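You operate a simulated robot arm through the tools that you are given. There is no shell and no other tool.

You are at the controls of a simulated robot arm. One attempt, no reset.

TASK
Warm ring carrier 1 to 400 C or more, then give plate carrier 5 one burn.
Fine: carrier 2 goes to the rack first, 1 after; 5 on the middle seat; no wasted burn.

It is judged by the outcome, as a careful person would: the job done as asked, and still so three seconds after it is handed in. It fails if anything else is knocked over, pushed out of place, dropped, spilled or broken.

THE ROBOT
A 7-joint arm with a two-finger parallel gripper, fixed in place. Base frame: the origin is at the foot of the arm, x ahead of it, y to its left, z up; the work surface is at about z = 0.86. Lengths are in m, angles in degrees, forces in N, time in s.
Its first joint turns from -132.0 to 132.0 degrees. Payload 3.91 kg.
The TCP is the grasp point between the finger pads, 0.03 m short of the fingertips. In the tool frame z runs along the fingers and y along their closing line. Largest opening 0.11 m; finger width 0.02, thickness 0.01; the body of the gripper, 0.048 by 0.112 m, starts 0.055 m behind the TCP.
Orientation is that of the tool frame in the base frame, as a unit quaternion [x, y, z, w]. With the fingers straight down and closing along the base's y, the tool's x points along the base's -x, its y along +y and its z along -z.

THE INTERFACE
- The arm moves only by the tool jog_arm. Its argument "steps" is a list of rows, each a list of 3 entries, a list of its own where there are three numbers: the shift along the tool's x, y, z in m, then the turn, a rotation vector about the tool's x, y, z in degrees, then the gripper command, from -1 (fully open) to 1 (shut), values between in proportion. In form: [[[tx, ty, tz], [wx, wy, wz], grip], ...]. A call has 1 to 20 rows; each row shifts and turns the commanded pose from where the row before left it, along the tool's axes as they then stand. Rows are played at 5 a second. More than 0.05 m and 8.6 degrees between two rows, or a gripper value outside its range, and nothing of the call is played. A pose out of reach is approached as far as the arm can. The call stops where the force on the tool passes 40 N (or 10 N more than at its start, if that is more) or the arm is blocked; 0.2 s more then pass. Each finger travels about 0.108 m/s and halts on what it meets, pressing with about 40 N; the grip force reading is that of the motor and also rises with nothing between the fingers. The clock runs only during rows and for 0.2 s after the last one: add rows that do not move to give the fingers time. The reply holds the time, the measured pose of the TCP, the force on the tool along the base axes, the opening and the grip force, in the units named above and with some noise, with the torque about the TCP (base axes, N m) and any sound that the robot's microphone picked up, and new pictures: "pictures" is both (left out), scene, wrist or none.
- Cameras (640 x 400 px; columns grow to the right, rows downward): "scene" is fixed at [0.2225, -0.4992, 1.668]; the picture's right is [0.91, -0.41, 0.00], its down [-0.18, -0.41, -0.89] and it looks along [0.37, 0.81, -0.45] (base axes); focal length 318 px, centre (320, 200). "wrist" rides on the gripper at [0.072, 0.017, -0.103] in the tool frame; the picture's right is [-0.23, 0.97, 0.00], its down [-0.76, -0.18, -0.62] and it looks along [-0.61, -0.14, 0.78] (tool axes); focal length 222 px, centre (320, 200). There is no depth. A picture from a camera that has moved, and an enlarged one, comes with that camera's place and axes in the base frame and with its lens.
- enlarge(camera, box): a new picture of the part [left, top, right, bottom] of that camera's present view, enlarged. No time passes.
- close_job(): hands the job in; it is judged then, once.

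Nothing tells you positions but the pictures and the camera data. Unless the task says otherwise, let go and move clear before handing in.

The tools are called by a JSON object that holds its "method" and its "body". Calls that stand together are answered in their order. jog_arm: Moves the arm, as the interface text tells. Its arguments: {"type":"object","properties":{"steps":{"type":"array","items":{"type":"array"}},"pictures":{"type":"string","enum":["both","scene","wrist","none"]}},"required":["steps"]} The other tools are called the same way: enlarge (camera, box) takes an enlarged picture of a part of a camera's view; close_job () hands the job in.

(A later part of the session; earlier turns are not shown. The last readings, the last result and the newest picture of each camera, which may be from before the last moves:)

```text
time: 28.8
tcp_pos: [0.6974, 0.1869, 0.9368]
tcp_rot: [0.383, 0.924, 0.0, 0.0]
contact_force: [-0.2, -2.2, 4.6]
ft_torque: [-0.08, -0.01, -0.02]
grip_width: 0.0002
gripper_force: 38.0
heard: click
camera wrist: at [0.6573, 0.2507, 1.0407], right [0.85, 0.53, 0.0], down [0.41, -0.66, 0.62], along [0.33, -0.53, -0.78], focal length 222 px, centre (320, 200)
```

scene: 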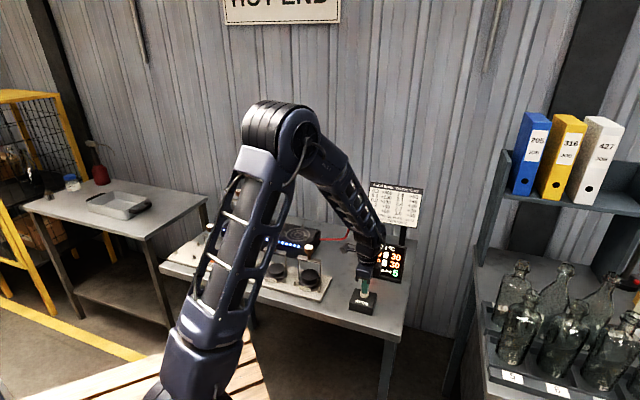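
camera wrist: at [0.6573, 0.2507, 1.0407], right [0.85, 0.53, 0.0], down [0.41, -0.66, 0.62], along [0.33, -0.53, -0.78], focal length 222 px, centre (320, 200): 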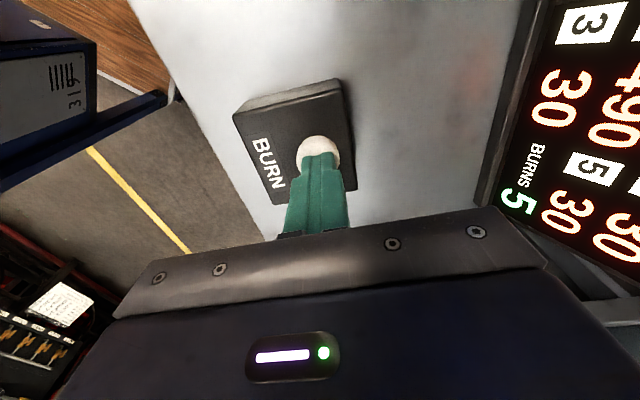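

The button clicked, the counter went to 5 and the burner flames are on. I'll lift off and watch the display until the burn finishes.

{"method": "jog_arm", "body": {"steps": [[[0, 0, -0.02], [0, 0, 0], 1], [[0, 0, -0.04], [0, 0, 0], 1], [[0, 0, -0.04], [0, 0, 0], 1], [[0, 0, -0.04], [0, 0, 0], 1], [[0, 0, -0.04], [0, 0, 0], 1], [[0, 0, -0.04], [0, 0, 0], 1], [[0, 0, -0.04], [0, 0, 0], 1], [[0, 0, -0.04], [0, 0, 0], 1], [[0, 0, 0], [0, 0, 0], 1], [[0, 0, 0], [0, 0, 0], 1]]}}

{"method": "enlarge", "body": {"camera": "scene", "box": [340, 230, 430, 320]}}

{"method": "enlarge", "body": {"camera": "scene", "box": [180, 180, 340, 300]}}

```text
time: 31.0
tcp_pos: [0.6972, 0.1895, 1.2398]
tcp_rot: [0.383, 0.924, 0.001, -0.001]
contact_force: [-0.2, -0.4, -0.3]
ft_torque: [0.0, 0.0, -0.02]
grip_width: 0.0001
gripper_force: 37.9
camera wrist: at [0.6566, 0.2527, 1.3429], right [0.85, 0.53, 0.0], down [0.41, -0.66, 0.62], along [0.33, -0.53, -0.78], focal length 222 px, centre (320, 200)
```

scene: 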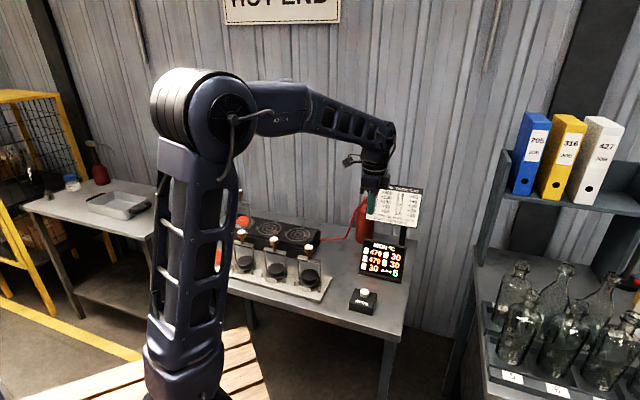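
wrist: 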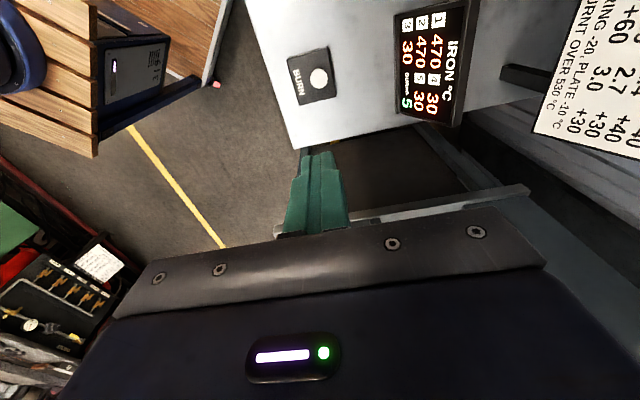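

```text
4.44 times, centred on (385, 275) of scene
camera zoom: at [0.2225, -0.4992, 1.668], right [0.91, -0.41, 0.0], down [-0.18, -0.41, -0.89], along [0.37, 0.81, -0.45], focal length 1416 px, centre (31, -133)
```

zoom: 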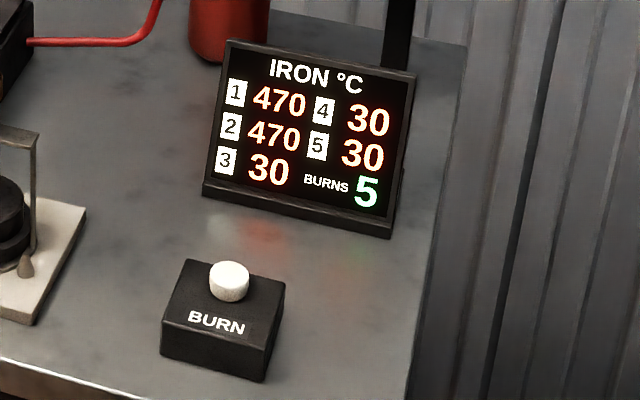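

```text
3.33 times, centred on (260, 240) of scene
camera zoom: at [0.2225, -0.4992, 1.668], right [0.91, -0.41, 0.0], down [-0.18, -0.41, -0.89], along [0.37, 0.81, -0.45], focal length 1062 px, centre (520, 67)
```

zoom: 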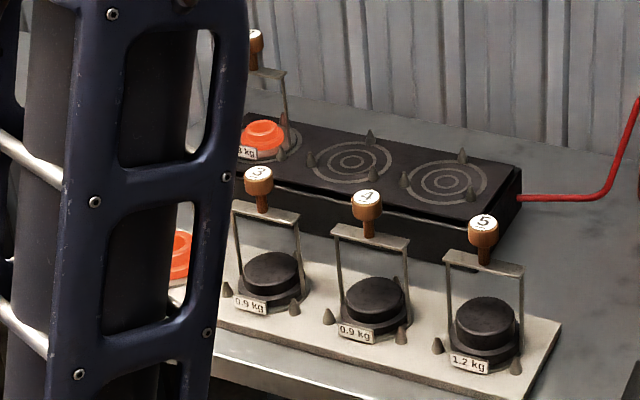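

The burn is finished: carrier 1 reads 470 °C, carrier 2 reads 470 °C and 5 burns are left. Next I'll move above carrier 1, expected near (0.413, 0.768).

{"method": "jog_arm", "body": {"steps": [[[0.02, 0, 0], [0, 0, 0], 1], [[0.04, 0, 0], [0, 0, 0], 1], [[0.045, 0, 0], [0, 0, 0], 1], [[0.045, 0, 0], [0, 0, 0], 1], [[0.045, 0, 0], [0, 0, 0], 0], [[0.045, 0.01, 0], [0, 0, 0], -1], [[0.045, 0.02, 0], [0, 0, 0], -1], [[0.04, 0.025, 0], [0, 0, 0], -1], [[0.04, 0.025, 0], [0, 0, 0], -1], [[0.04, 0.025, 0], [0, 0, 0], -1], [[0.04, 0.025, 0], [0, 0, 0], -1], [[0.04, 0.025, 0], [0, 0, 0], -1], [[0.04, 0.025, 0], [0, 0, 0], -1], [[0.04, 0.0189, 0], [0, 0, 0], -1], [[0.03, 0.01, 0], [0, 0, 0], -1], [[0.0149, 0, 0], [0, 0, 0], -1], [[0, 0, 0], [0, 0, 0], -1], [[0, 0, 0], [0, 0, 0], -1]]}}

{"method": "enlarge", "body": {"camera": "wrist", "box": [220, 50, 420, 175]}}

```text
time: 34.8
tcp_pos: [0.4137, 0.7668, 1.2375]
tcp_rot: [0.383, 0.924, -0.001, 0.0]
contact_force: [0.1, -0.7, -0.3]
ft_torque: [-0.02, -0.02, -0.03]
grip_width: 0.1099
gripper_force: 0.0
camera wrist: at [0.3729, 0.8297, 1.3407], right [0.85, 0.53, 0.0], down [0.41, -0.66, 0.62], along [0.33, -0.53, -0.78], focal length 222 px, centre (320, 200)
```

scene: 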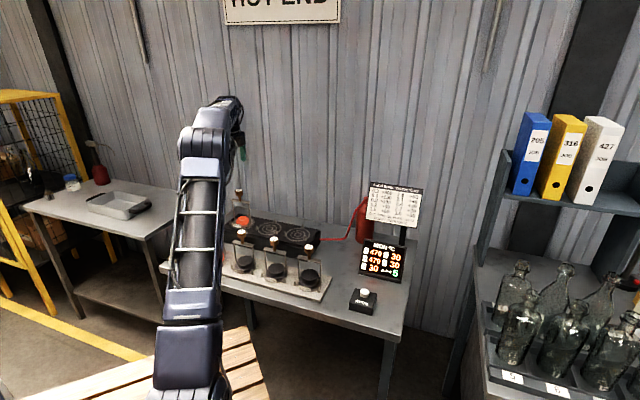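
wrist: 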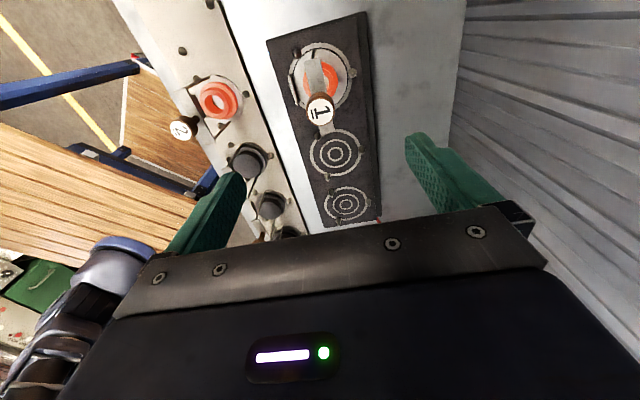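

```text
3.20 times, centred on (320, 112) of wrist
camera zoom: at [0.3729, 0.8297, 1.3407], right [0.85, 0.53, 0.0], down [0.41, -0.66, 0.62], along [0.33, -0.53, -0.78], focal length 711 px, centre (320, 480)
```

zoom: 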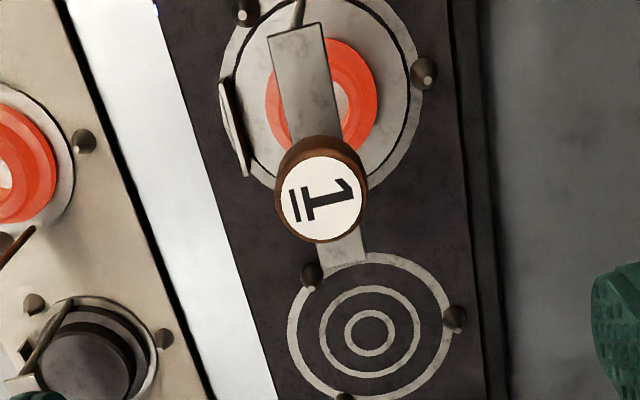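

Knob 1 is on the TCP axis. I'll descend to the grip height and check.

{"method": "jog_arm", "body": {"steps": [[[0, 0, 0.03], [0, 0, 0], -1], [[0, 0, 0.04], [0, 0, 0], -1], [[0, 0, 0.035], [0, 0, 0], -1], [[0, 0, 0.03], [0, 0, 0], -1], [[0, 0, 0.022], [0, 0, 0], -1], [[0, 0, 0], [0, 0, 0], -1], [[0, 0, 0], [0, 0, 0], -1]]}}

{"method": "enlarge", "body": {"camera": "wrist", "box": [200, 100, 440, 250]}}

{"method": "enlarge", "body": {"camera": "scene", "box": [200, 170, 280, 220]}}

```text
time: 36.4
tcp_pos: [0.4131, 0.7687, 1.0794]
tcp_rot: [0.382, 0.924, 0.0, 0.0]
contact_force: [-0.4, 0.9, 0.8]
ft_torque: [-0.01, 0.01, -0.01]
grip_width: 0.1101
gripper_force: 0.1
camera wrist: at [0.3728, 0.8315, 1.1826], right [0.85, 0.53, 0.0], down [0.41, -0.66, 0.62], along [0.33, -0.53, -0.78], focal length 222 px, centre (320, 200)
```

scene: 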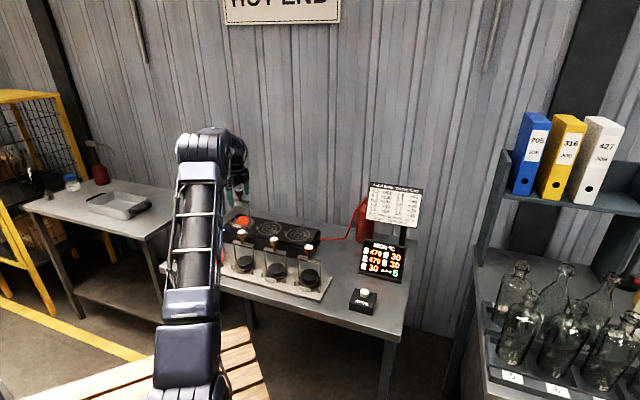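
wrist: 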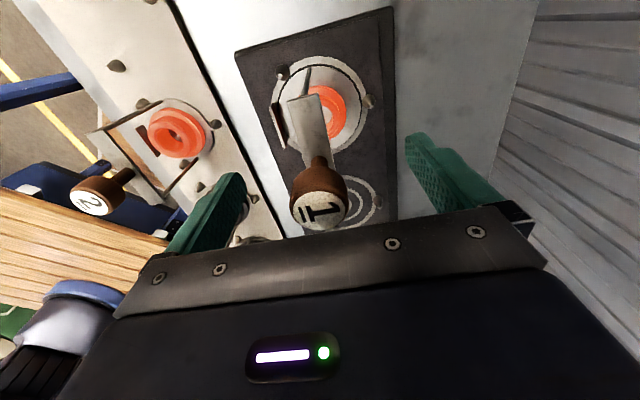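

```text
2.67 times, centred on (320, 175) of wrist
camera zoom: at [0.3728, 0.8315, 1.1826], right [0.85, 0.53, 0.0], down [0.41, -0.66, 0.62], along [0.33, -0.53, -0.78], focal length 592 px, centre (320, 267)
```

zoom: 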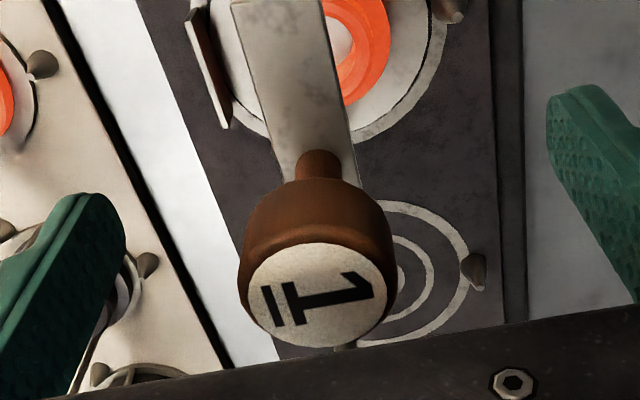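

```text
8.00 times, centred on (240, 195) of scene
camera zoom: at [0.2225, -0.4992, 1.668], right [0.91, -0.41, 0.0], down [-0.18, -0.41, -0.89], along [0.37, 0.81, -0.45], focal length 2548 px, centre (960, 240)
```

zoom: 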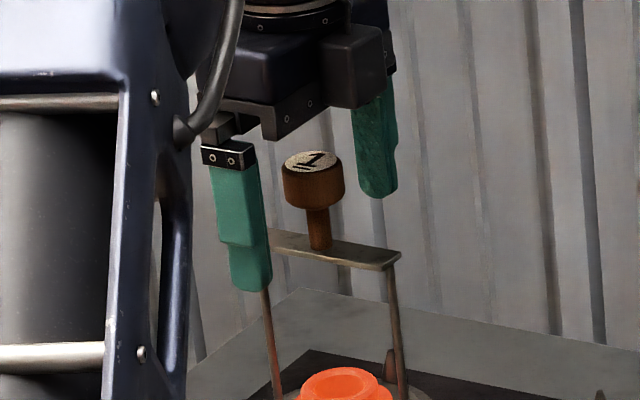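

Knob 1 is centred to about 2 mm. I'll make a 2 mm correction along the row, then close.

{"method": "jog_arm", "body": {"steps": [[[-0.002, 0, 0], [0, 0, 0], -1], [[0, 0, 0], [0, 0, 0], 0], [[0, 0, 0], [0, 0, 0], 1], [[0, 0, 0], [0, 0, 0], 1], [[0, 0, 0], [0, 0, 0], 1], [[0, 0, 0], [0, 0, 0], 1], [[0, 0, 0], [0, 0, 0], 1]]}}

{"method": "enlarge", "body": {"camera": "wrist", "box": [200, 0, 440, 150]}}

```text
time: 38.0
tcp_pos: [0.4137, 0.7679, 1.0789]
tcp_rot: [0.382, 0.924, 0.0, 0.0]
contact_force: [0.1, 0.6, 0.4]
ft_torque: [0.02, 0.02, -0.02]
grip_width: 0.0313
gripper_force: 40.1
camera wrist: at [0.3741, 0.8296, 1.183], right [0.85, 0.53, 0.0], down [0.41, -0.66, 0.62], along [0.33, -0.53, -0.78], focal length 222 px, centre (320, 200)
```

scene: 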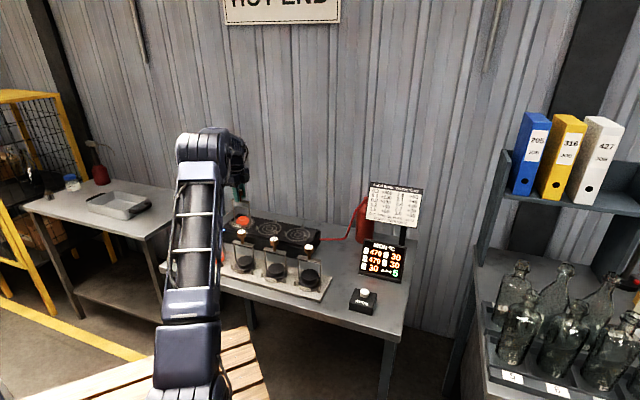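
wrist: 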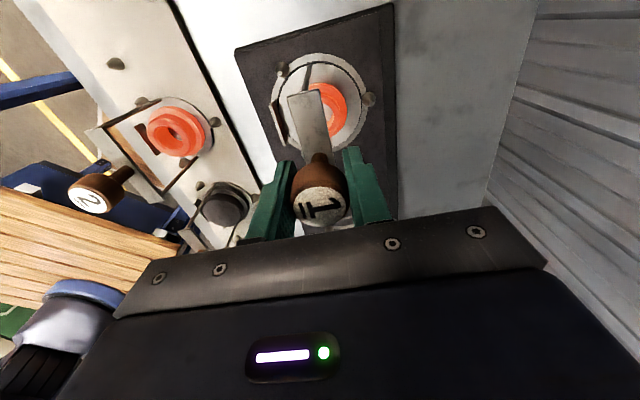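

```text
2.67 times, centred on (320, 75) of wrist
camera zoom: at [0.3741, 0.8296, 1.183], right [0.85, 0.53, 0.0], down [0.41, -0.66, 0.62], along [0.33, -0.53, -0.78], focal length 592 px, centre (320, 533)
```

zoom: 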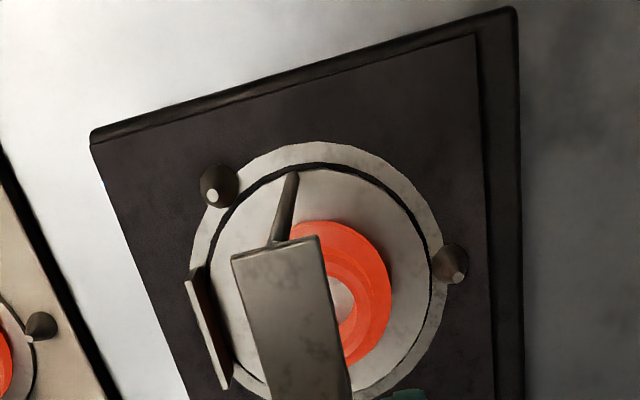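

Carrier 1 is gripped. I'll lift it 0.16 m and carry it toward the end seat A near (0.176, 0.720).

{"method": "jog_arm", "body": {"steps": [[[0, 0, -0.005], [0, 0, 0], 1], [[0, 0, -0.01], [0, 0, 0], 1], [[0, 0, -0.015], [0, 0, 0], 1], [[0, 0, -0.02], [0, 0, 0], 1], [[0, 0, -0.025], [0, 0, 0], 1], [[0, 0, -0.025], [0, 0, 0], 1], [[0, 0, -0.025], [0, 0, 0], 1], [[0, 0, -0.02], [0, 0, 0], 1], [[0, 0, -0.01], [0, 0, 0], 1], [[0, 0, -0.005], [0, 0, 0], 1], [[0, 0, 0], [0, 0, 0], 1]]}}

{"method": "enlarge", "body": {"camera": "scene", "box": [180, 130, 308, 230]}}

{"method": "jog_arm", "body": {"steps": [[[0.004, -0.006, 0], [0, 0, 0], 1], [[0.008, -0.012, 0], [0, 0, 0], 1], [[0.012, -0.018, 0], [0, 0, 0], 1], [[0.0134, -0.02, 0], [0, 0, 0], 1], [[0.0134, -0.02, 0], [0, 0, 0], 1], [[0.0134, -0.02, 0], [0, 0, 0], 1], [[0.0134, -0.02, 0], [0, 0, 0], 1], [[0.0134, -0.02, 0], [0, 0, 0], 1], [[0.0134, -0.02, 0], [0, 0, 0], 1], [[0.012, -0.018, 0], [0, 0, 0], 1], [[0.009, -0.013, 0], [0, 0, 0], 1], [[0.007, -0.01, 0], [0, 0, 0], 1], [[0.0033, -0.005, 0], [0, 0, 0], 1], [[0, 0, 0], [0, 0, 0], 1], [[0, 0, 0], [0, 0, 0], 1]]}}

{"method": "enlarge", "body": {"camera": "wrist", "box": [160, 0, 480, 200]}}

```text
time: 40.4
tcp_pos: [0.4153, 0.7678, 1.2407]
tcp_rot: [0.382, 0.924, -0.001, 0.0]
contact_force: [0.5, 0.1, -5.0]
ft_torque: [-0.02, -0.01, 0.0]
grip_width: 0.0312
gripper_force: 40.0
camera wrist: at [0.3748, 0.83, 1.3434], right [0.85, 0.53, 0.0], down [0.41, -0.66, 0.62], along [0.33, -0.53, -0.78], focal length 222 px, centre (320, 200)
```

scene: 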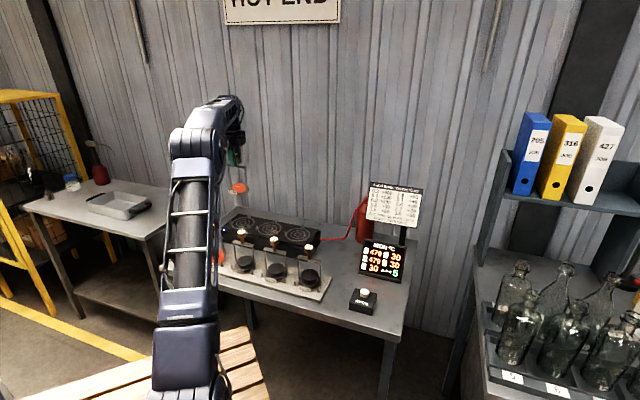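
wrist: 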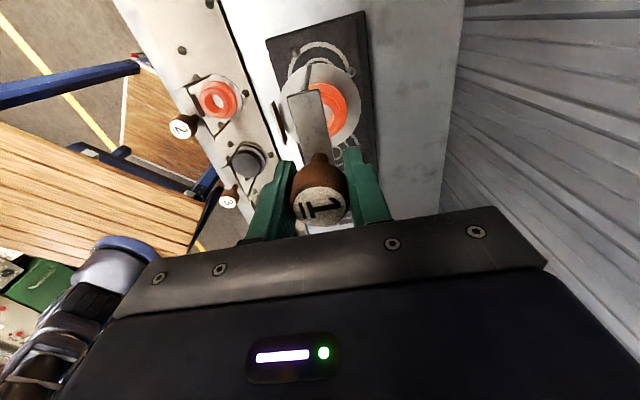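

```text
4.00 times, centred on (244, 180) of scene
camera zoom: at [0.2225, -0.4992, 1.668], right [0.91, -0.41, 0.0], down [-0.18, -0.41, -0.89], along [0.37, 0.81, -0.45], focal length 1274 px, centre (624, 280)
```

zoom: 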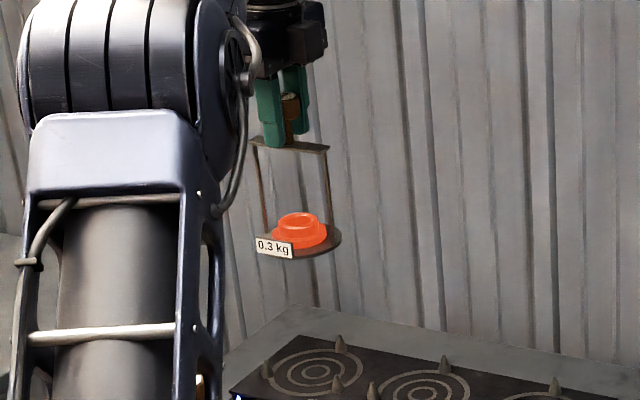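

```text
time: 43.6
tcp_pos: [0.1764, 0.7193, 1.2407]
tcp_rot: [0.383, 0.924, -0.001, 0.0]
contact_force: [0.0, 0.7, -5.0]
ft_torque: [0.04, 0.01, 0.01]
grip_width: 0.0312
gripper_force: 40.0
camera wrist: at [0.1357, 0.7822, 1.3436], right [0.85, 0.53, 0.0], down [0.41, -0.66, 0.62], along [0.33, -0.53, -0.78], focal length 222 px, centre (320, 200)
```

scene: 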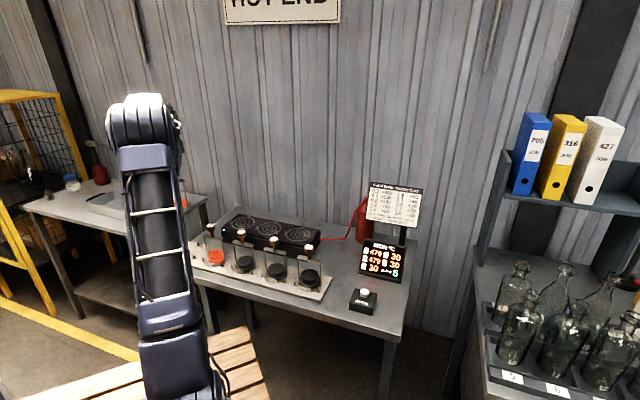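
wrist: 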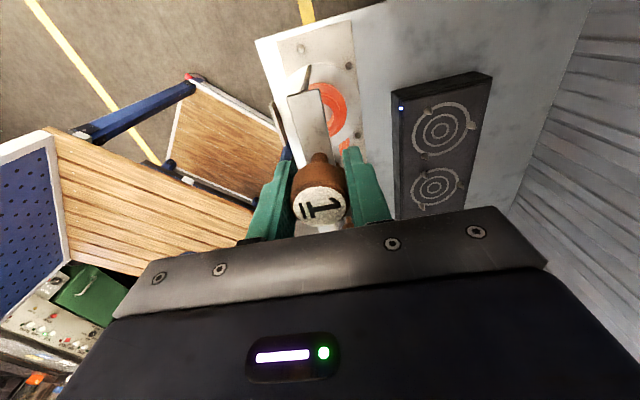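

```text
2.00 times, centred on (320, 100) of wrist
camera zoom: at [0.1357, 0.7822, 1.3436], right [0.85, 0.53, 0.0], down [0.41, -0.66, 0.62], along [0.33, -0.53, -0.78], focal length 444 px, centre (320, 400)
```

zoom: 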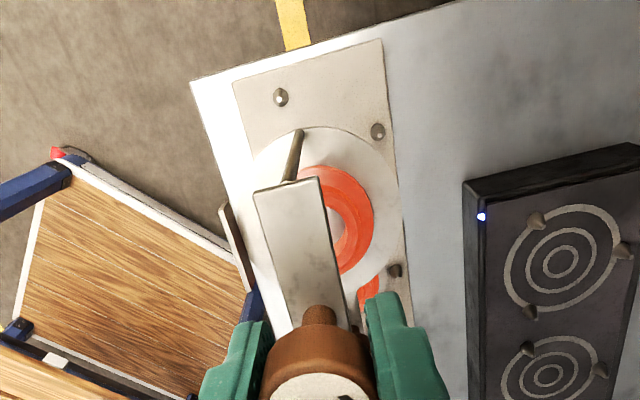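

The view over seat A matches the alignment used at seat B. I'll lower to just above the cones and check.

{"method": "jog_arm", "body": {"steps": [[[0, 0, 0.01], [0, 0, 0], 1], [[0, 0, 0.02], [0, 0, 0], 1], [[0, 0, 0.03], [0, 0, 0], 1], [[0, 0, 0.03], [0, 0, 0], 1], [[0, 0, 0.03], [0, 0, 0], 1], [[0, 0, 0.03], [0, 0, 0], 1], [[0, 0, 0.015], [0, 0, 0], 1], [[0, 0, 0.01], [0, 0, 0], 1], [[0, 0, 0.005], [0, 0, 0], 1], [[0, 0, 0], [0, 0, 0], 1], [[0, 0, 0], [0, 0, 0], 1]], "pictures": "wrist"}}

{"method": "enlarge", "body": {"camera": "wrist", "box": [200, 0, 440, 150]}}

```text
time: 46.0
tcp_pos: [0.1766, 0.7196, 1.0616]
tcp_rot: [0.383, 0.924, 0.0, 0.001]
contact_force: [0.8, 1.2, -4.6]
ft_torque: [0.04, 0.03, -0.01]
grip_width: 0.0315
gripper_force: 40.5
camera wrist: at [0.1355, 0.7828, 1.1636], right [0.85, 0.53, 0.0], down [0.41, -0.66, 0.62], along [0.33, -0.53, -0.78], focal length 222 px, centre (320, 200)
```

wrist: 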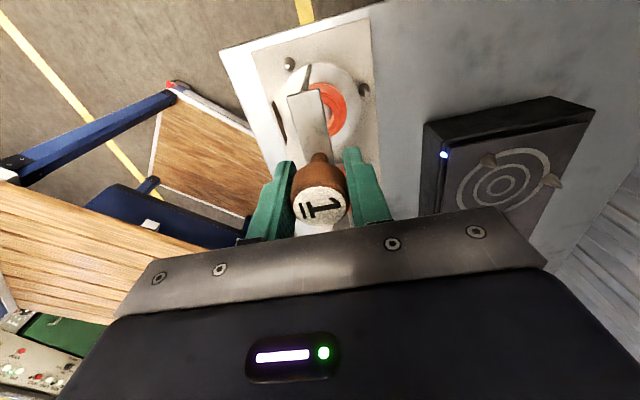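

```text
2.67 times, centred on (320, 75) of wrist
camera zoom: at [0.1355, 0.7828, 1.1636], right [0.85, 0.53, 0.0], down [0.41, -0.66, 0.62], along [0.33, -0.53, -0.78], focal length 592 px, centre (320, 533)
```

zoom: 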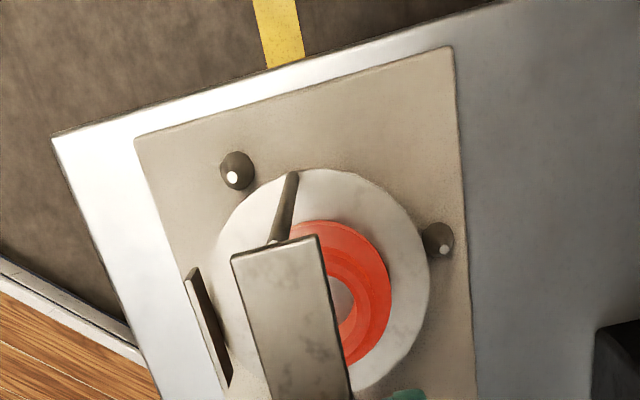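

Alignment is within about 1.5 mm of the seated reference, so I'll apply a 1 mm correction and lower slowly.

{"method": "jog_arm", "body": {"steps": [[[-0.001, 0.001, 0.008], [0, 0, 0], 1], [[0, 0, 0.01], [0, 0, 0], 1], [[0, 0, 0.01], [0, 0, 0], 1], [[0, 0, 0.006], [0, 0, 0], 1], [[0, 0, 0.004], [0, 0, 0], 1], [[0, 0, 0.002], [0, 0, 0], 1], [[0, 0, 0], [0, 0, 0], 1]], "pictures": "wrist"}}

{"method": "enlarge", "body": {"camera": "wrist", "box": [200, 0, 440, 150]}}

```text
time: 47.6
tcp_pos: [0.1788, 0.7202, 1.0205]
tcp_rot: [0.382, 0.924, 0.001, 0.0]
contact_force: [-0.2, -0.4, -4.2]
ft_torque: [0.0, 0.01, 0.01]
grip_width: 0.0313
gripper_force: 39.7
camera wrist: at [0.1378, 0.782, 1.1237], right [0.85, 0.53, 0.0], down [0.41, -0.66, 0.62], along [0.33, -0.53, -0.78], focal length 222 px, centre (320, 200)
```

wrist: 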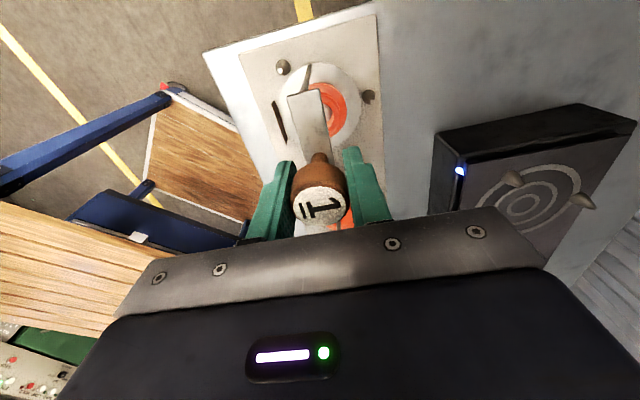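

```text
2.67 times, centred on (320, 75) of wrist
camera zoom: at [0.1378, 0.782, 1.1237], right [0.85, 0.53, 0.0], down [0.41, -0.66, 0.62], along [0.33, -0.53, -0.78], focal length 592 px, centre (320, 533)
```

zoom: 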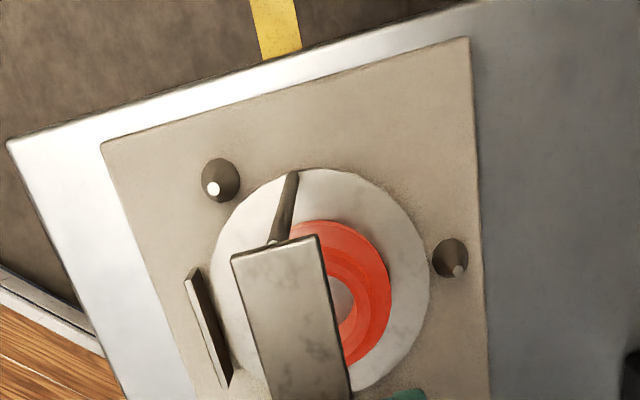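

{"method": "jog_arm", "body": {"steps": [[[0, 0, 0.0015], [0, 0, 0], 1], [[0, 0, 0.001], [0, 0, 0], 1], [[0, 0, 0], [0, 0, 0], 1]], "pictures": "none"}}

```text
time: 48.4
tcp_pos: [0.1778, 0.7178, 1.0191]
tcp_rot: [0.383, 0.924, 0.001, 0.001]
contact_force: [-0.6, -0.4, 9.7]
ft_torque: [-0.4, -0.21, 0.02]
grip_width: 0.0314
gripper_force: 40.3
```

{"method": "jog_arm", "body": {"steps": [[[0, 0, 0.0005], [0, 0, 0], 1], [[0, 0, 0], [0, 0, 0], 1]], "pictures": "both"}}

{"method": "enlarge", "body": {"camera": "wrist", "box": [200, 0, 440, 150]}}

```text
time: 49.0
tcp_pos: [0.1773, 0.7207, 1.0196]
tcp_rot: [0.384, 0.923, 0.001, -0.001]
contact_force: [0.6, 3.8, 25.5]
ft_torque: [-0.14, -0.09, 0.01]
grip_width: 0.0312
gripper_force: 39.8
camera wrist: at [0.1373, 0.7815, 1.1221], right [0.85, 0.53, 0.0], down [0.41, -0.67, 0.62], along [0.33, -0.53, -0.78], focal length 222 px, centre (320, 200)
```

scene: 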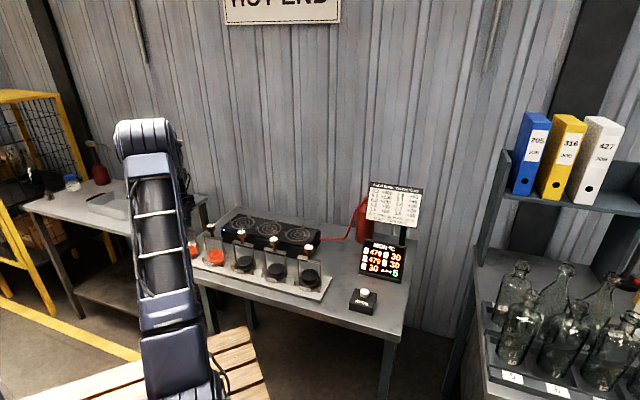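
wrist: 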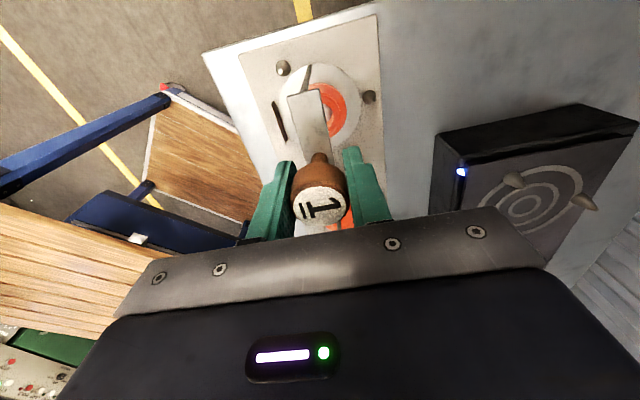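

```text
2.67 times, centred on (320, 75) of wrist
camera zoom: at [0.1373, 0.7815, 1.1221], right [0.85, 0.53, 0.0], down [0.41, -0.67, 0.62], along [0.33, -0.53, -0.78], focal length 592 px, centre (320, 533)
```

zoom: 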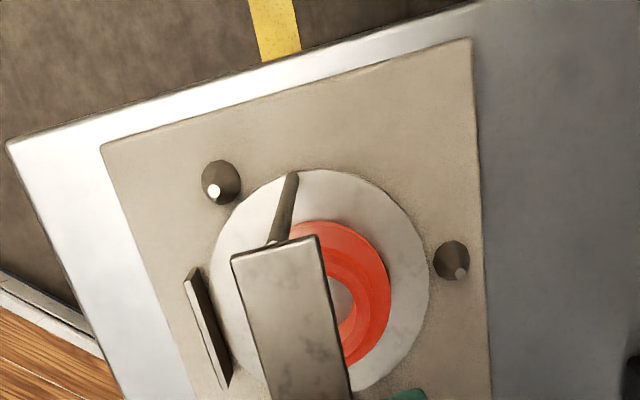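

Carrier 1 is in contact with seat A and sits between the cones. I'll ease up 1 mm, release and rise.

{"method": "jog_arm", "body": {"steps": [[[0, 0, -0.001], [0, 0, 0], 1], [[0, 0, 0], [0, 0, 0], 0.5], [[0, 0, 0], [0, 0, 0], 0], [[0, 0, 0], [0, 0, 0], -0.5], [[0, 0, 0], [0, 0, 0], -1], [[0, 0, 0], [0, 0, 0], -1], [[0, 0, -0.02], [0, 0, 0], -1], [[0, 0, -0.04], [0, 0, 0], -1], [[0, 0, -0.04], [0, 0, 0], -1], [[0, 0, -0.05], [0, 0, 0], -1], [[0, 0, -0.05], [0, 0, 0], -1], [[0, 0, -0.02], [0, 0, 0], -1], [[0, 0, 0], [0, 0, 0], -1]]}}

{"method": "enlarge", "body": {"camera": "wrist", "box": [200, 0, 440, 150]}}

```text
time: 51.8
tcp_pos: [0.1756, 0.7188, 1.2423]
tcp_rot: [0.383, 0.924, 0.0, 0.0]
contact_force: [0.0, 0.3, 0.3]
ft_torque: [-0.01, 0.02, -0.02]
grip_width: 0.1099
gripper_force: 0.1
camera wrist: at [0.1358, 0.7819, 1.3442], right [0.85, 0.53, 0.0], down [0.41, -0.66, 0.62], along [0.33, -0.53, -0.78], focal length 222 px, centre (320, 200)
```

scene: 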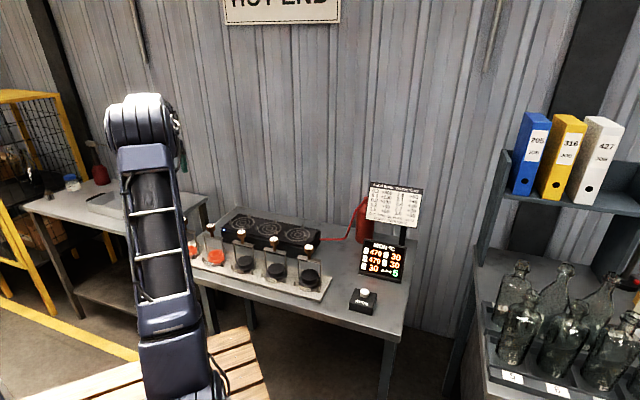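
wrist: 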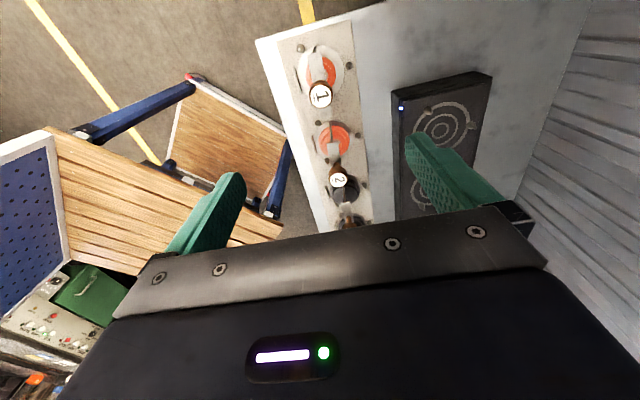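

```text
2.67 times, centred on (320, 75) of wrist
camera zoom: at [0.1358, 0.7819, 1.3442], right [0.85, 0.53, 0.0], down [0.41, -0.66, 0.62], along [0.33, -0.53, -0.78], focal length 592 px, centre (320, 533)
```

zoom: 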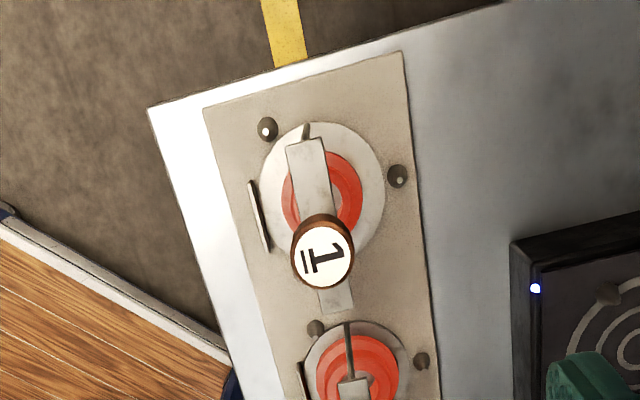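

Carriers 1 and 2 are standing in the rack. Next I'll move above carrier 5 near (0.559, 0.337).

{"method": "jog_arm", "body": {"steps": [[[-0.02, 0, 0], [0, 0, 0], -1], [[-0.04, 0, 0], [0, 0, 0], -1], [[-0.045, -0.001, 0], [0, 0, 0], -1], [[-0.045, 0, 0], [0, 0, 0], -1], [[-0.045, 0, 0], [0, 0, 0], -1], [[-0.045, 0, 0], [0, 0, 0], -1], [[-0.045, 0, 0], [0, 0, 0], -1], [[-0.045, 0, 0], [0, 0, 0], -1], [[-0.045, 0, 0], [0, 0, 0], -1], [[-0.045, 0, 0], [0, 0, 0], -1], [[-0.045, 0, 0], [0, 0, 0], -1], [[-0.04, 0, 0], [0, 0, 0], -1], [[-0.0249, 0, 0], [0, 0, 0], -1], [[-0.01, 0, 0], [0, 0, 0], -1], [[0, 0, 0], [0, 0, 0], -1], [[0, 0, 0], [0, 0, 0], -1]]}}

{"method": "enlarge", "body": {"camera": "wrist", "box": [220, 50, 420, 175]}}

{"method": "enlarge", "body": {"camera": "scene", "box": [180, 180, 340, 300]}}

```text
time: 55.2
tcp_pos: [0.5567, 0.3358, 1.2396]
tcp_rot: [0.383, 0.924, 0.0, 0.001]
contact_force: [1.0, -0.1, 0.0]
ft_torque: [-0.02, 0.0, 0.01]
grip_width: 0.1101
gripper_force: 0.0
camera wrist: at [0.5167, 0.3983, 1.3428], right [0.85, 0.53, 0.0], down [0.41, -0.66, 0.62], along [0.33, -0.53, -0.78], focal length 222 px, centre (320, 200)
```

scene: 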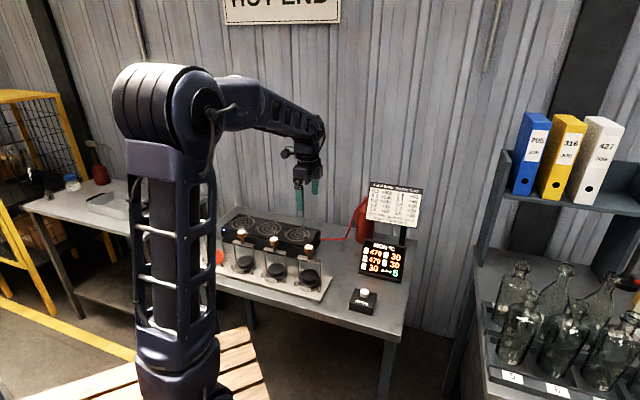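
wrist: 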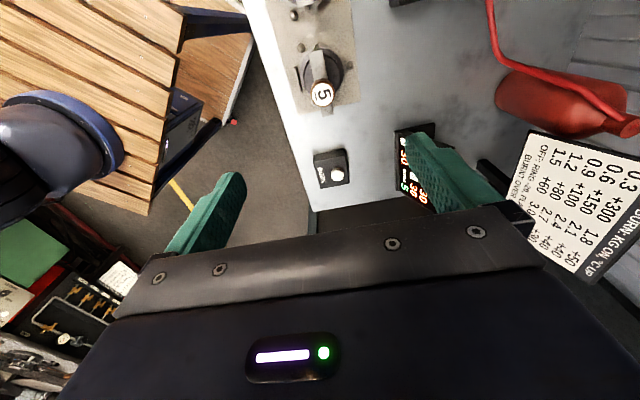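

```text
3.20 times, centred on (320, 112) of wrist
camera zoom: at [0.5167, 0.3983, 1.3428], right [0.85, 0.53, 0.0], down [0.41, -0.66, 0.62], along [0.33, -0.53, -0.78], focal length 711 px, centre (320, 480)
```

zoom: 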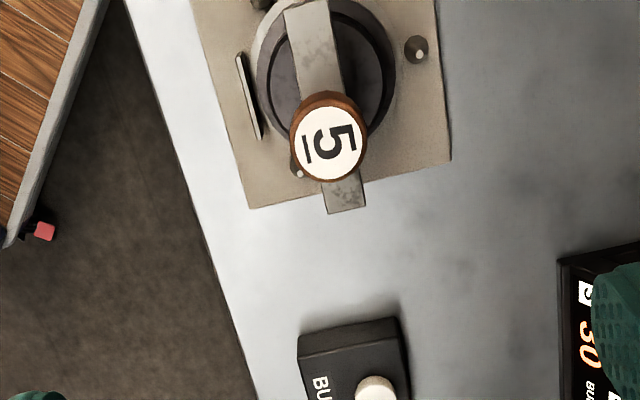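

```text
3.33 times, centred on (260, 240) of scene
camera zoom: at [0.2225, -0.4992, 1.668], right [0.91, -0.41, 0.0], down [-0.18, -0.41, -0.89], along [0.37, 0.81, -0.45], focal length 1062 px, centre (520, 67)
```

zoom: 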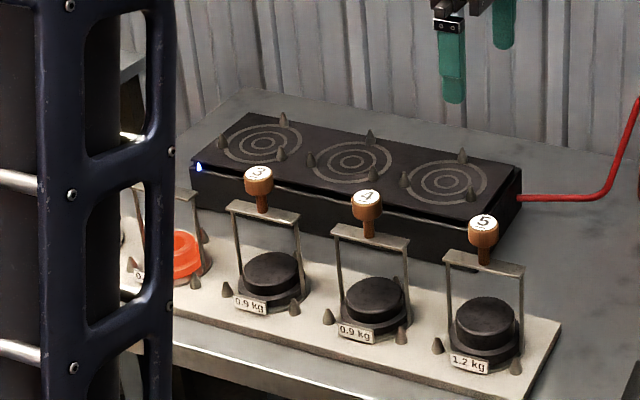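

Knob 5 is about 3 mm further back than the TCP axis. I'll correct while descending to the grip height.

{"method": "jog_arm", "body": {"steps": [[[0, 0.003, 0.03], [0, 0, 0], -1], [[0, 0, 0.04], [0, 0, 0], -1], [[0, 0, 0.04], [0, 0, 0], -1], [[0, 0, 0.04], [0, 0, 0], -1], [[0, 0, 0.035], [0, 0, 0], -1], [[0, 0, 0.024], [0, 0, 0], -1], [[0, 0, 0.01], [0, 0, 0], -1], [[0, 0, 0], [0, 0, 0], -1], [[0, 0, 0], [0, 0, 0], -1]]}}

{"method": "enlarge", "body": {"camera": "wrist", "box": [200, 100, 440, 250]}}

{"method": "enlarge", "body": {"camera": "scene", "box": [270, 215, 366, 275]}}

```text
time: 57.2
tcp_pos: [0.5597, 0.34, 1.0198]
tcp_rot: [0.382, 0.924, 0.0, 0.0]
contact_force: [-0.2, -0.1, -0.6]
ft_torque: [-0.03, 0.01, 0.03]
grip_width: 0.1099
gripper_force: 0.1
camera wrist: at [0.5194, 0.4027, 1.1236], right [0.85, 0.53, 0.0], down [0.41, -0.66, 0.62], along [0.33, -0.53, -0.78], focal length 222 px, centre (320, 200)
```

scene: 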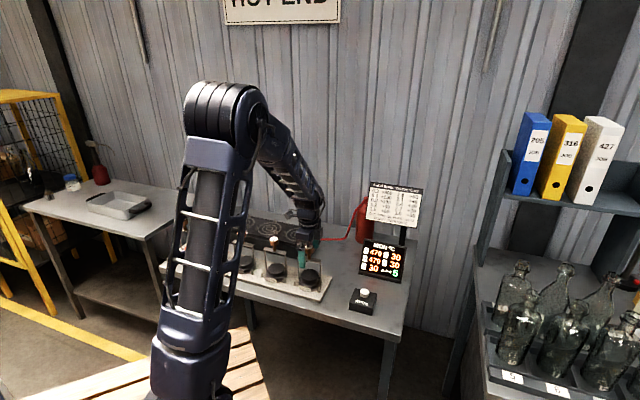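
wrist: 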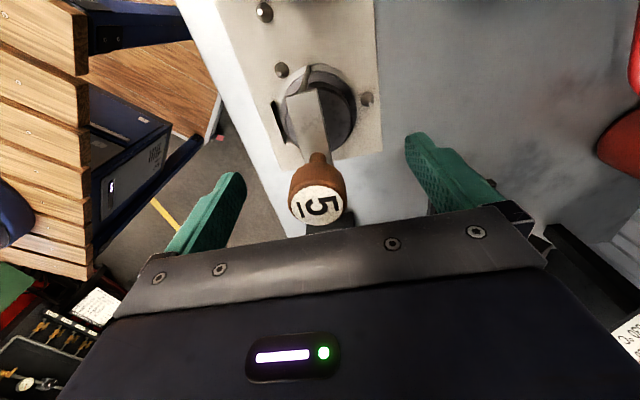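

```text
2.67 times, centred on (320, 175) of wrist
camera zoom: at [0.5194, 0.4027, 1.1236], right [0.85, 0.53, 0.0], down [0.41, -0.66, 0.62], along [0.33, -0.53, -0.78], focal length 592 px, centre (320, 267)
```

zoom: 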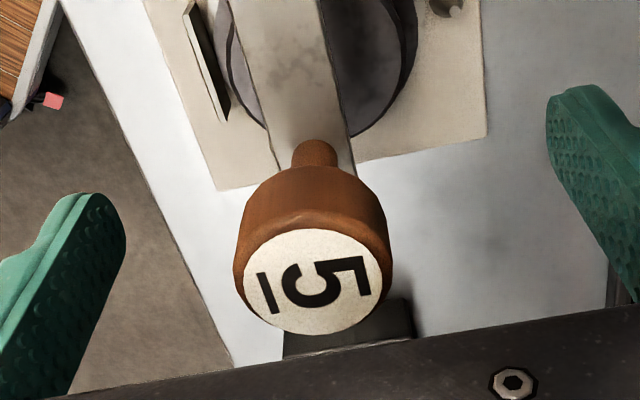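

```text
6.67 times, centred on (318, 245) of scene
camera zoom: at [0.2225, -0.4992, 1.668], right [0.91, -0.41, 0.0], down [-0.18, -0.41, -0.89], along [0.37, 0.81, -0.45], focal length 2123 px, centre (333, -100)
```

zoom: 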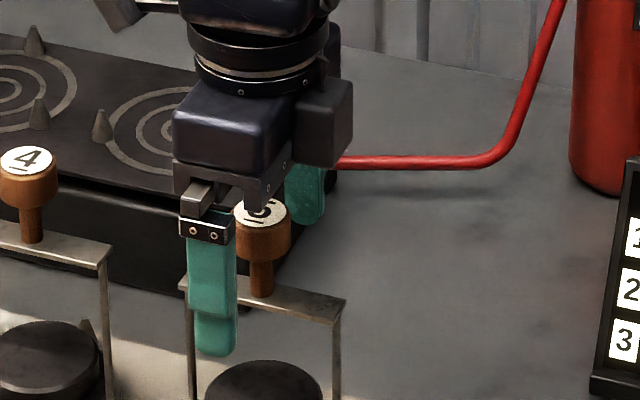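

Centring is good. I'll make a 1 mm correction and close on knob 5.

{"method": "jog_arm", "body": {"steps": [[[0, -0.001, 0], [0, 0, 0], -1], [[0, 0, 0], [0, 0, 0], 0], [[0, 0, 0], [0, 0, 0], 1], [[0, 0, 0], [0, 0, 0], 1], [[0, 0, 0], [0, 0, 0], 1], [[0, 0, 0], [0, 0, 0], 1], [[0, 0, 0], [0, 0, 0], 1]]}}

{"method": "enlarge", "body": {"camera": "wrist", "box": [200, 0, 440, 150]}}

```text
time: 58.8
tcp_pos: [0.5587, 0.339, 1.0203]
tcp_rot: [0.382, 0.924, 0.0, 0.0]
contact_force: [-1.4, -0.5, -0.4]
ft_torque: [0.11, -0.02, -0.03]
grip_width: 0.0318
gripper_force: 39.8
camera wrist: at [0.5189, 0.4015, 1.1236], right [0.85, 0.53, 0.0], down [0.41, -0.66, 0.62], along [0.33, -0.53, -0.78], focal length 222 px, centre (320, 200)
```

scene: 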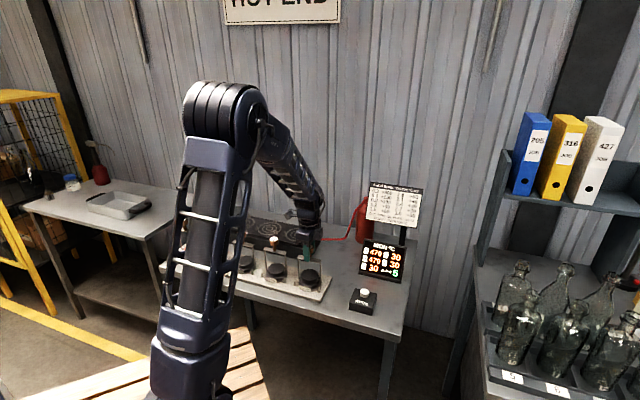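
wrist: 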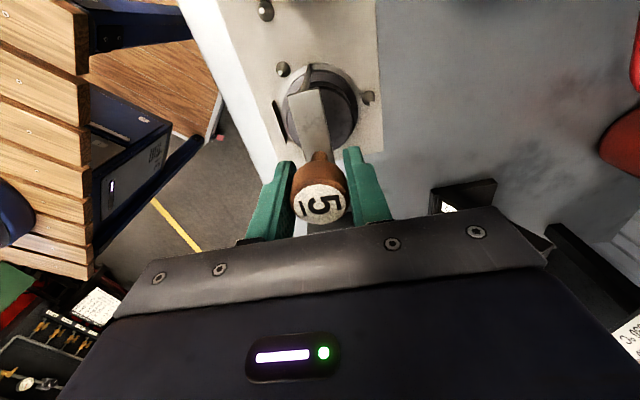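

```text
2.67 times, centred on (320, 75) of wrist
camera zoom: at [0.5189, 0.4015, 1.1236], right [0.85, 0.53, 0.0], down [0.41, -0.66, 0.62], along [0.33, -0.53, -0.78], focal length 592 px, centre (320, 533)
```

zoom: 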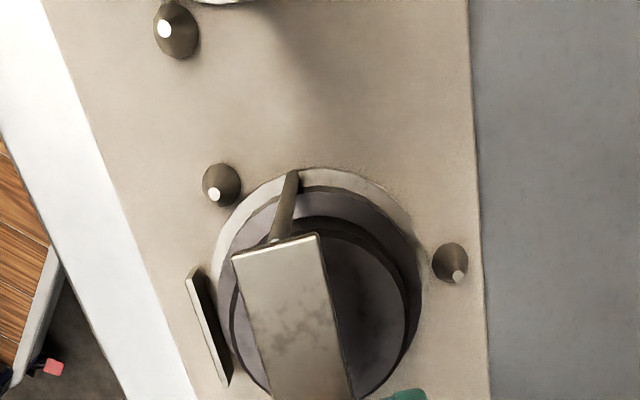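

Carrier 5 is gripped and the reference cone positions are noted. I'll lift it 0.20 m, bring it back clear of the rack, then carry it over to the middle heater seat near (0.510, 0.671).

{"method": "jog_arm", "body": {"steps": [[[0, 0, -0.005], [0, 0, 0], 1], [[0, 0, -0.01], [0, 0, 0], 1], [[0, 0, -0.015], [0, 0, 0], 1], [[0, 0, -0.02], [0, 0, 0], 1], [[0, 0, -0.025], [0, 0, 0], 1], [[0, 0, -0.03], [0, 0, 0], 1], [[0, 0, -0.03], [0, 0, 0], 1], [[0, 0, -0.025], [0, 0, 0], 1], [[0, 0, -0.02], [0, 0, 0], 1], [[0, 0, -0.015], [0, 0, 0], 1], [[0, 0, -0.005], [0, 0, 0], 1], [[0, 0, 0], [0, 0, 0], 1]]}}

{"method": "enlarge", "body": {"camera": "scene", "box": [240, 150, 368, 270]}}

```text
time: 61.4
tcp_pos: [0.5601, 0.3381, 1.2218]
tcp_rot: [0.383, 0.924, 0.0, 0.001]
contact_force: [0.4, -0.2, -12.6]
ft_torque: [-0.01, -0.02, 0.0]
grip_width: 0.0318
gripper_force: 39.3
camera wrist: at [0.5199, 0.4003, 1.3233], right [0.85, 0.53, 0.0], down [0.41, -0.66, 0.62], along [0.33, -0.53, -0.78], focal length 222 px, centre (320, 200)
```

scene: 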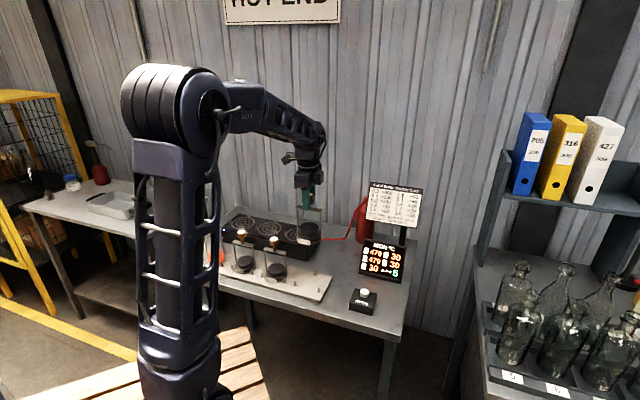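
wrist: 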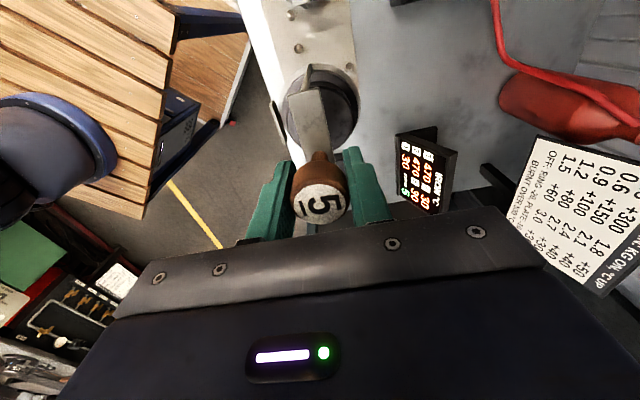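

```text
3.33 times, centred on (304, 210) of scene
camera zoom: at [0.2225, -0.4992, 1.668], right [0.91, -0.41, 0.0], down [-0.18, -0.41, -0.89], along [0.37, 0.81, -0.45], focal length 1062 px, centre (373, 167)
```

zoom: 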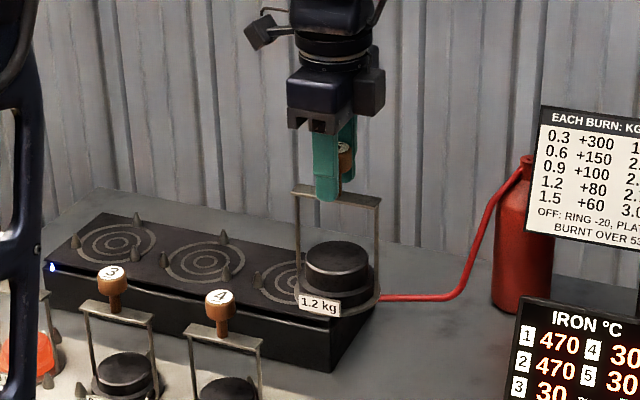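

{"method": "jog_arm", "body": {"steps": [[[0, 0.006, 0], [0, 0, 0], 1], [[0, 0.013, 0], [0, 0, 0], 1], [[0, 0.02, 0], [0, 0, 0], 1], [[0.002, 0.02, 0], [0, 0, 0], 1], [[0.008, 0.02, 0], [0, 0, 0], 1], [[0.015, 0.018, 0], [0, 0, 0], 1], [[0.02, 0.015, 0], [0, 0, 0], 1], [[0.022, 0.012, 0], [0, 0, 0], 1], [[0.024, 0.012, 0], [0, 0, 0], 1], [[0.024, 0.012, 0], [0, 0, 0], 1], [[0.024, 0.012, 0], [0, 0, 0], 1], [[0.024, 0.01, 0], [0, 0, 0], 1], [[0.024, 0.008, 0], [0, 0, 0], 1], [[0.024, 0.008, 0], [0, 0, 0], 1], [[0.022, 0.006, 0], [0, 0, 0], 1], [[0.018, 0.005, 0], [0, 0, 0], 1], [[0.013, 0.003, 0], [0, 0, 0], 1], [[0.007, 0.001, 0], [0, 0, 0], 1], [[0, 0, 0], [0, 0, 0], 1], [[0, 0, 0], [0, 0, 0], 1]]}}

{"method": "enlarge", "body": {"camera": "wrist", "box": [160, 0, 480, 200]}}

{"method": "enlarge", "body": {"camera": "scene", "box": [180, 130, 340, 250]}}

```text
time: 65.6
tcp_pos: [0.5121, 0.6717, 1.219]
tcp_rot: [0.382, 0.924, 0.0, 0.0]
contact_force: [0.2, 0.4, -12.4]
ft_torque: [-0.03, 0.0, -0.04]
grip_width: 0.0317
gripper_force: 40.1
camera wrist: at [0.4702, 0.7342, 1.3223], right [0.85, 0.53, 0.0], down [0.41, -0.66, 0.62], along [0.33, -0.53, -0.78], focal length 222 px, centre (320, 200)
```

scene: 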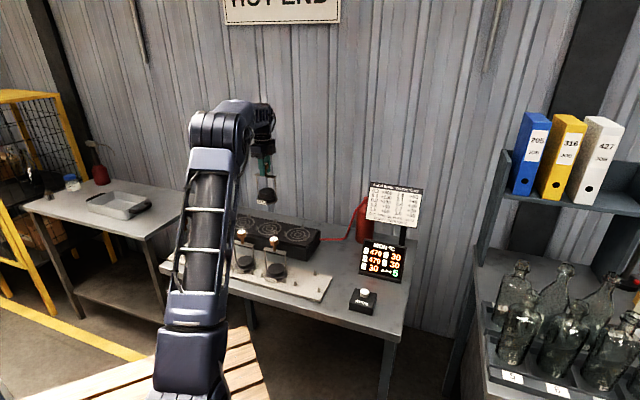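
wrist: 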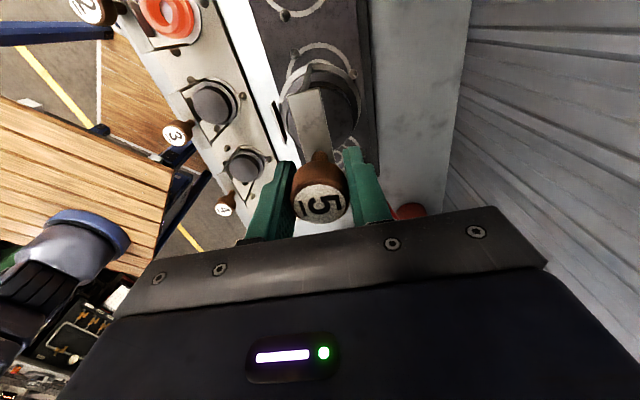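

```text
2.00 times, centred on (320, 100) of wrist
camera zoom: at [0.4702, 0.7342, 1.3223], right [0.85, 0.53, 0.0], down [0.41, -0.66, 0.62], along [0.33, -0.53, -0.78], focal length 444 px, centre (320, 400)
```

zoom: 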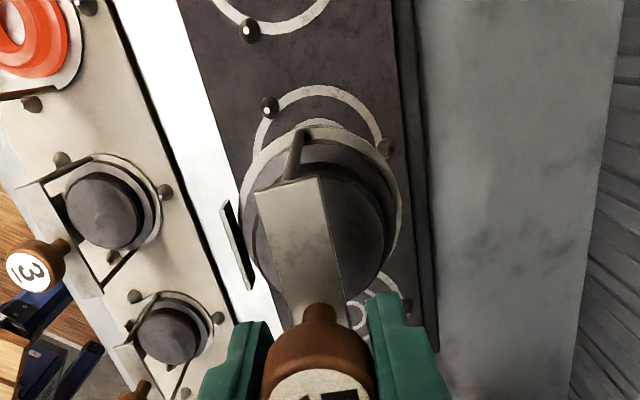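

```text
3.33 times, centred on (260, 190) of scene
camera zoom: at [0.2225, -0.4992, 1.668], right [0.91, -0.41, 0.0], down [-0.18, -0.41, -0.89], along [0.37, 0.81, -0.45], focal length 1062 px, centre (520, 233)
```

zoom: 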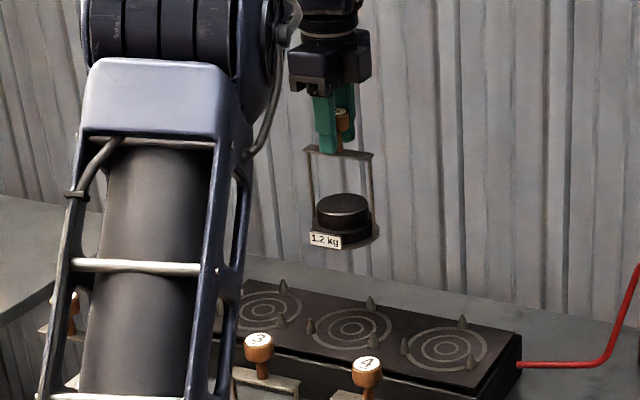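

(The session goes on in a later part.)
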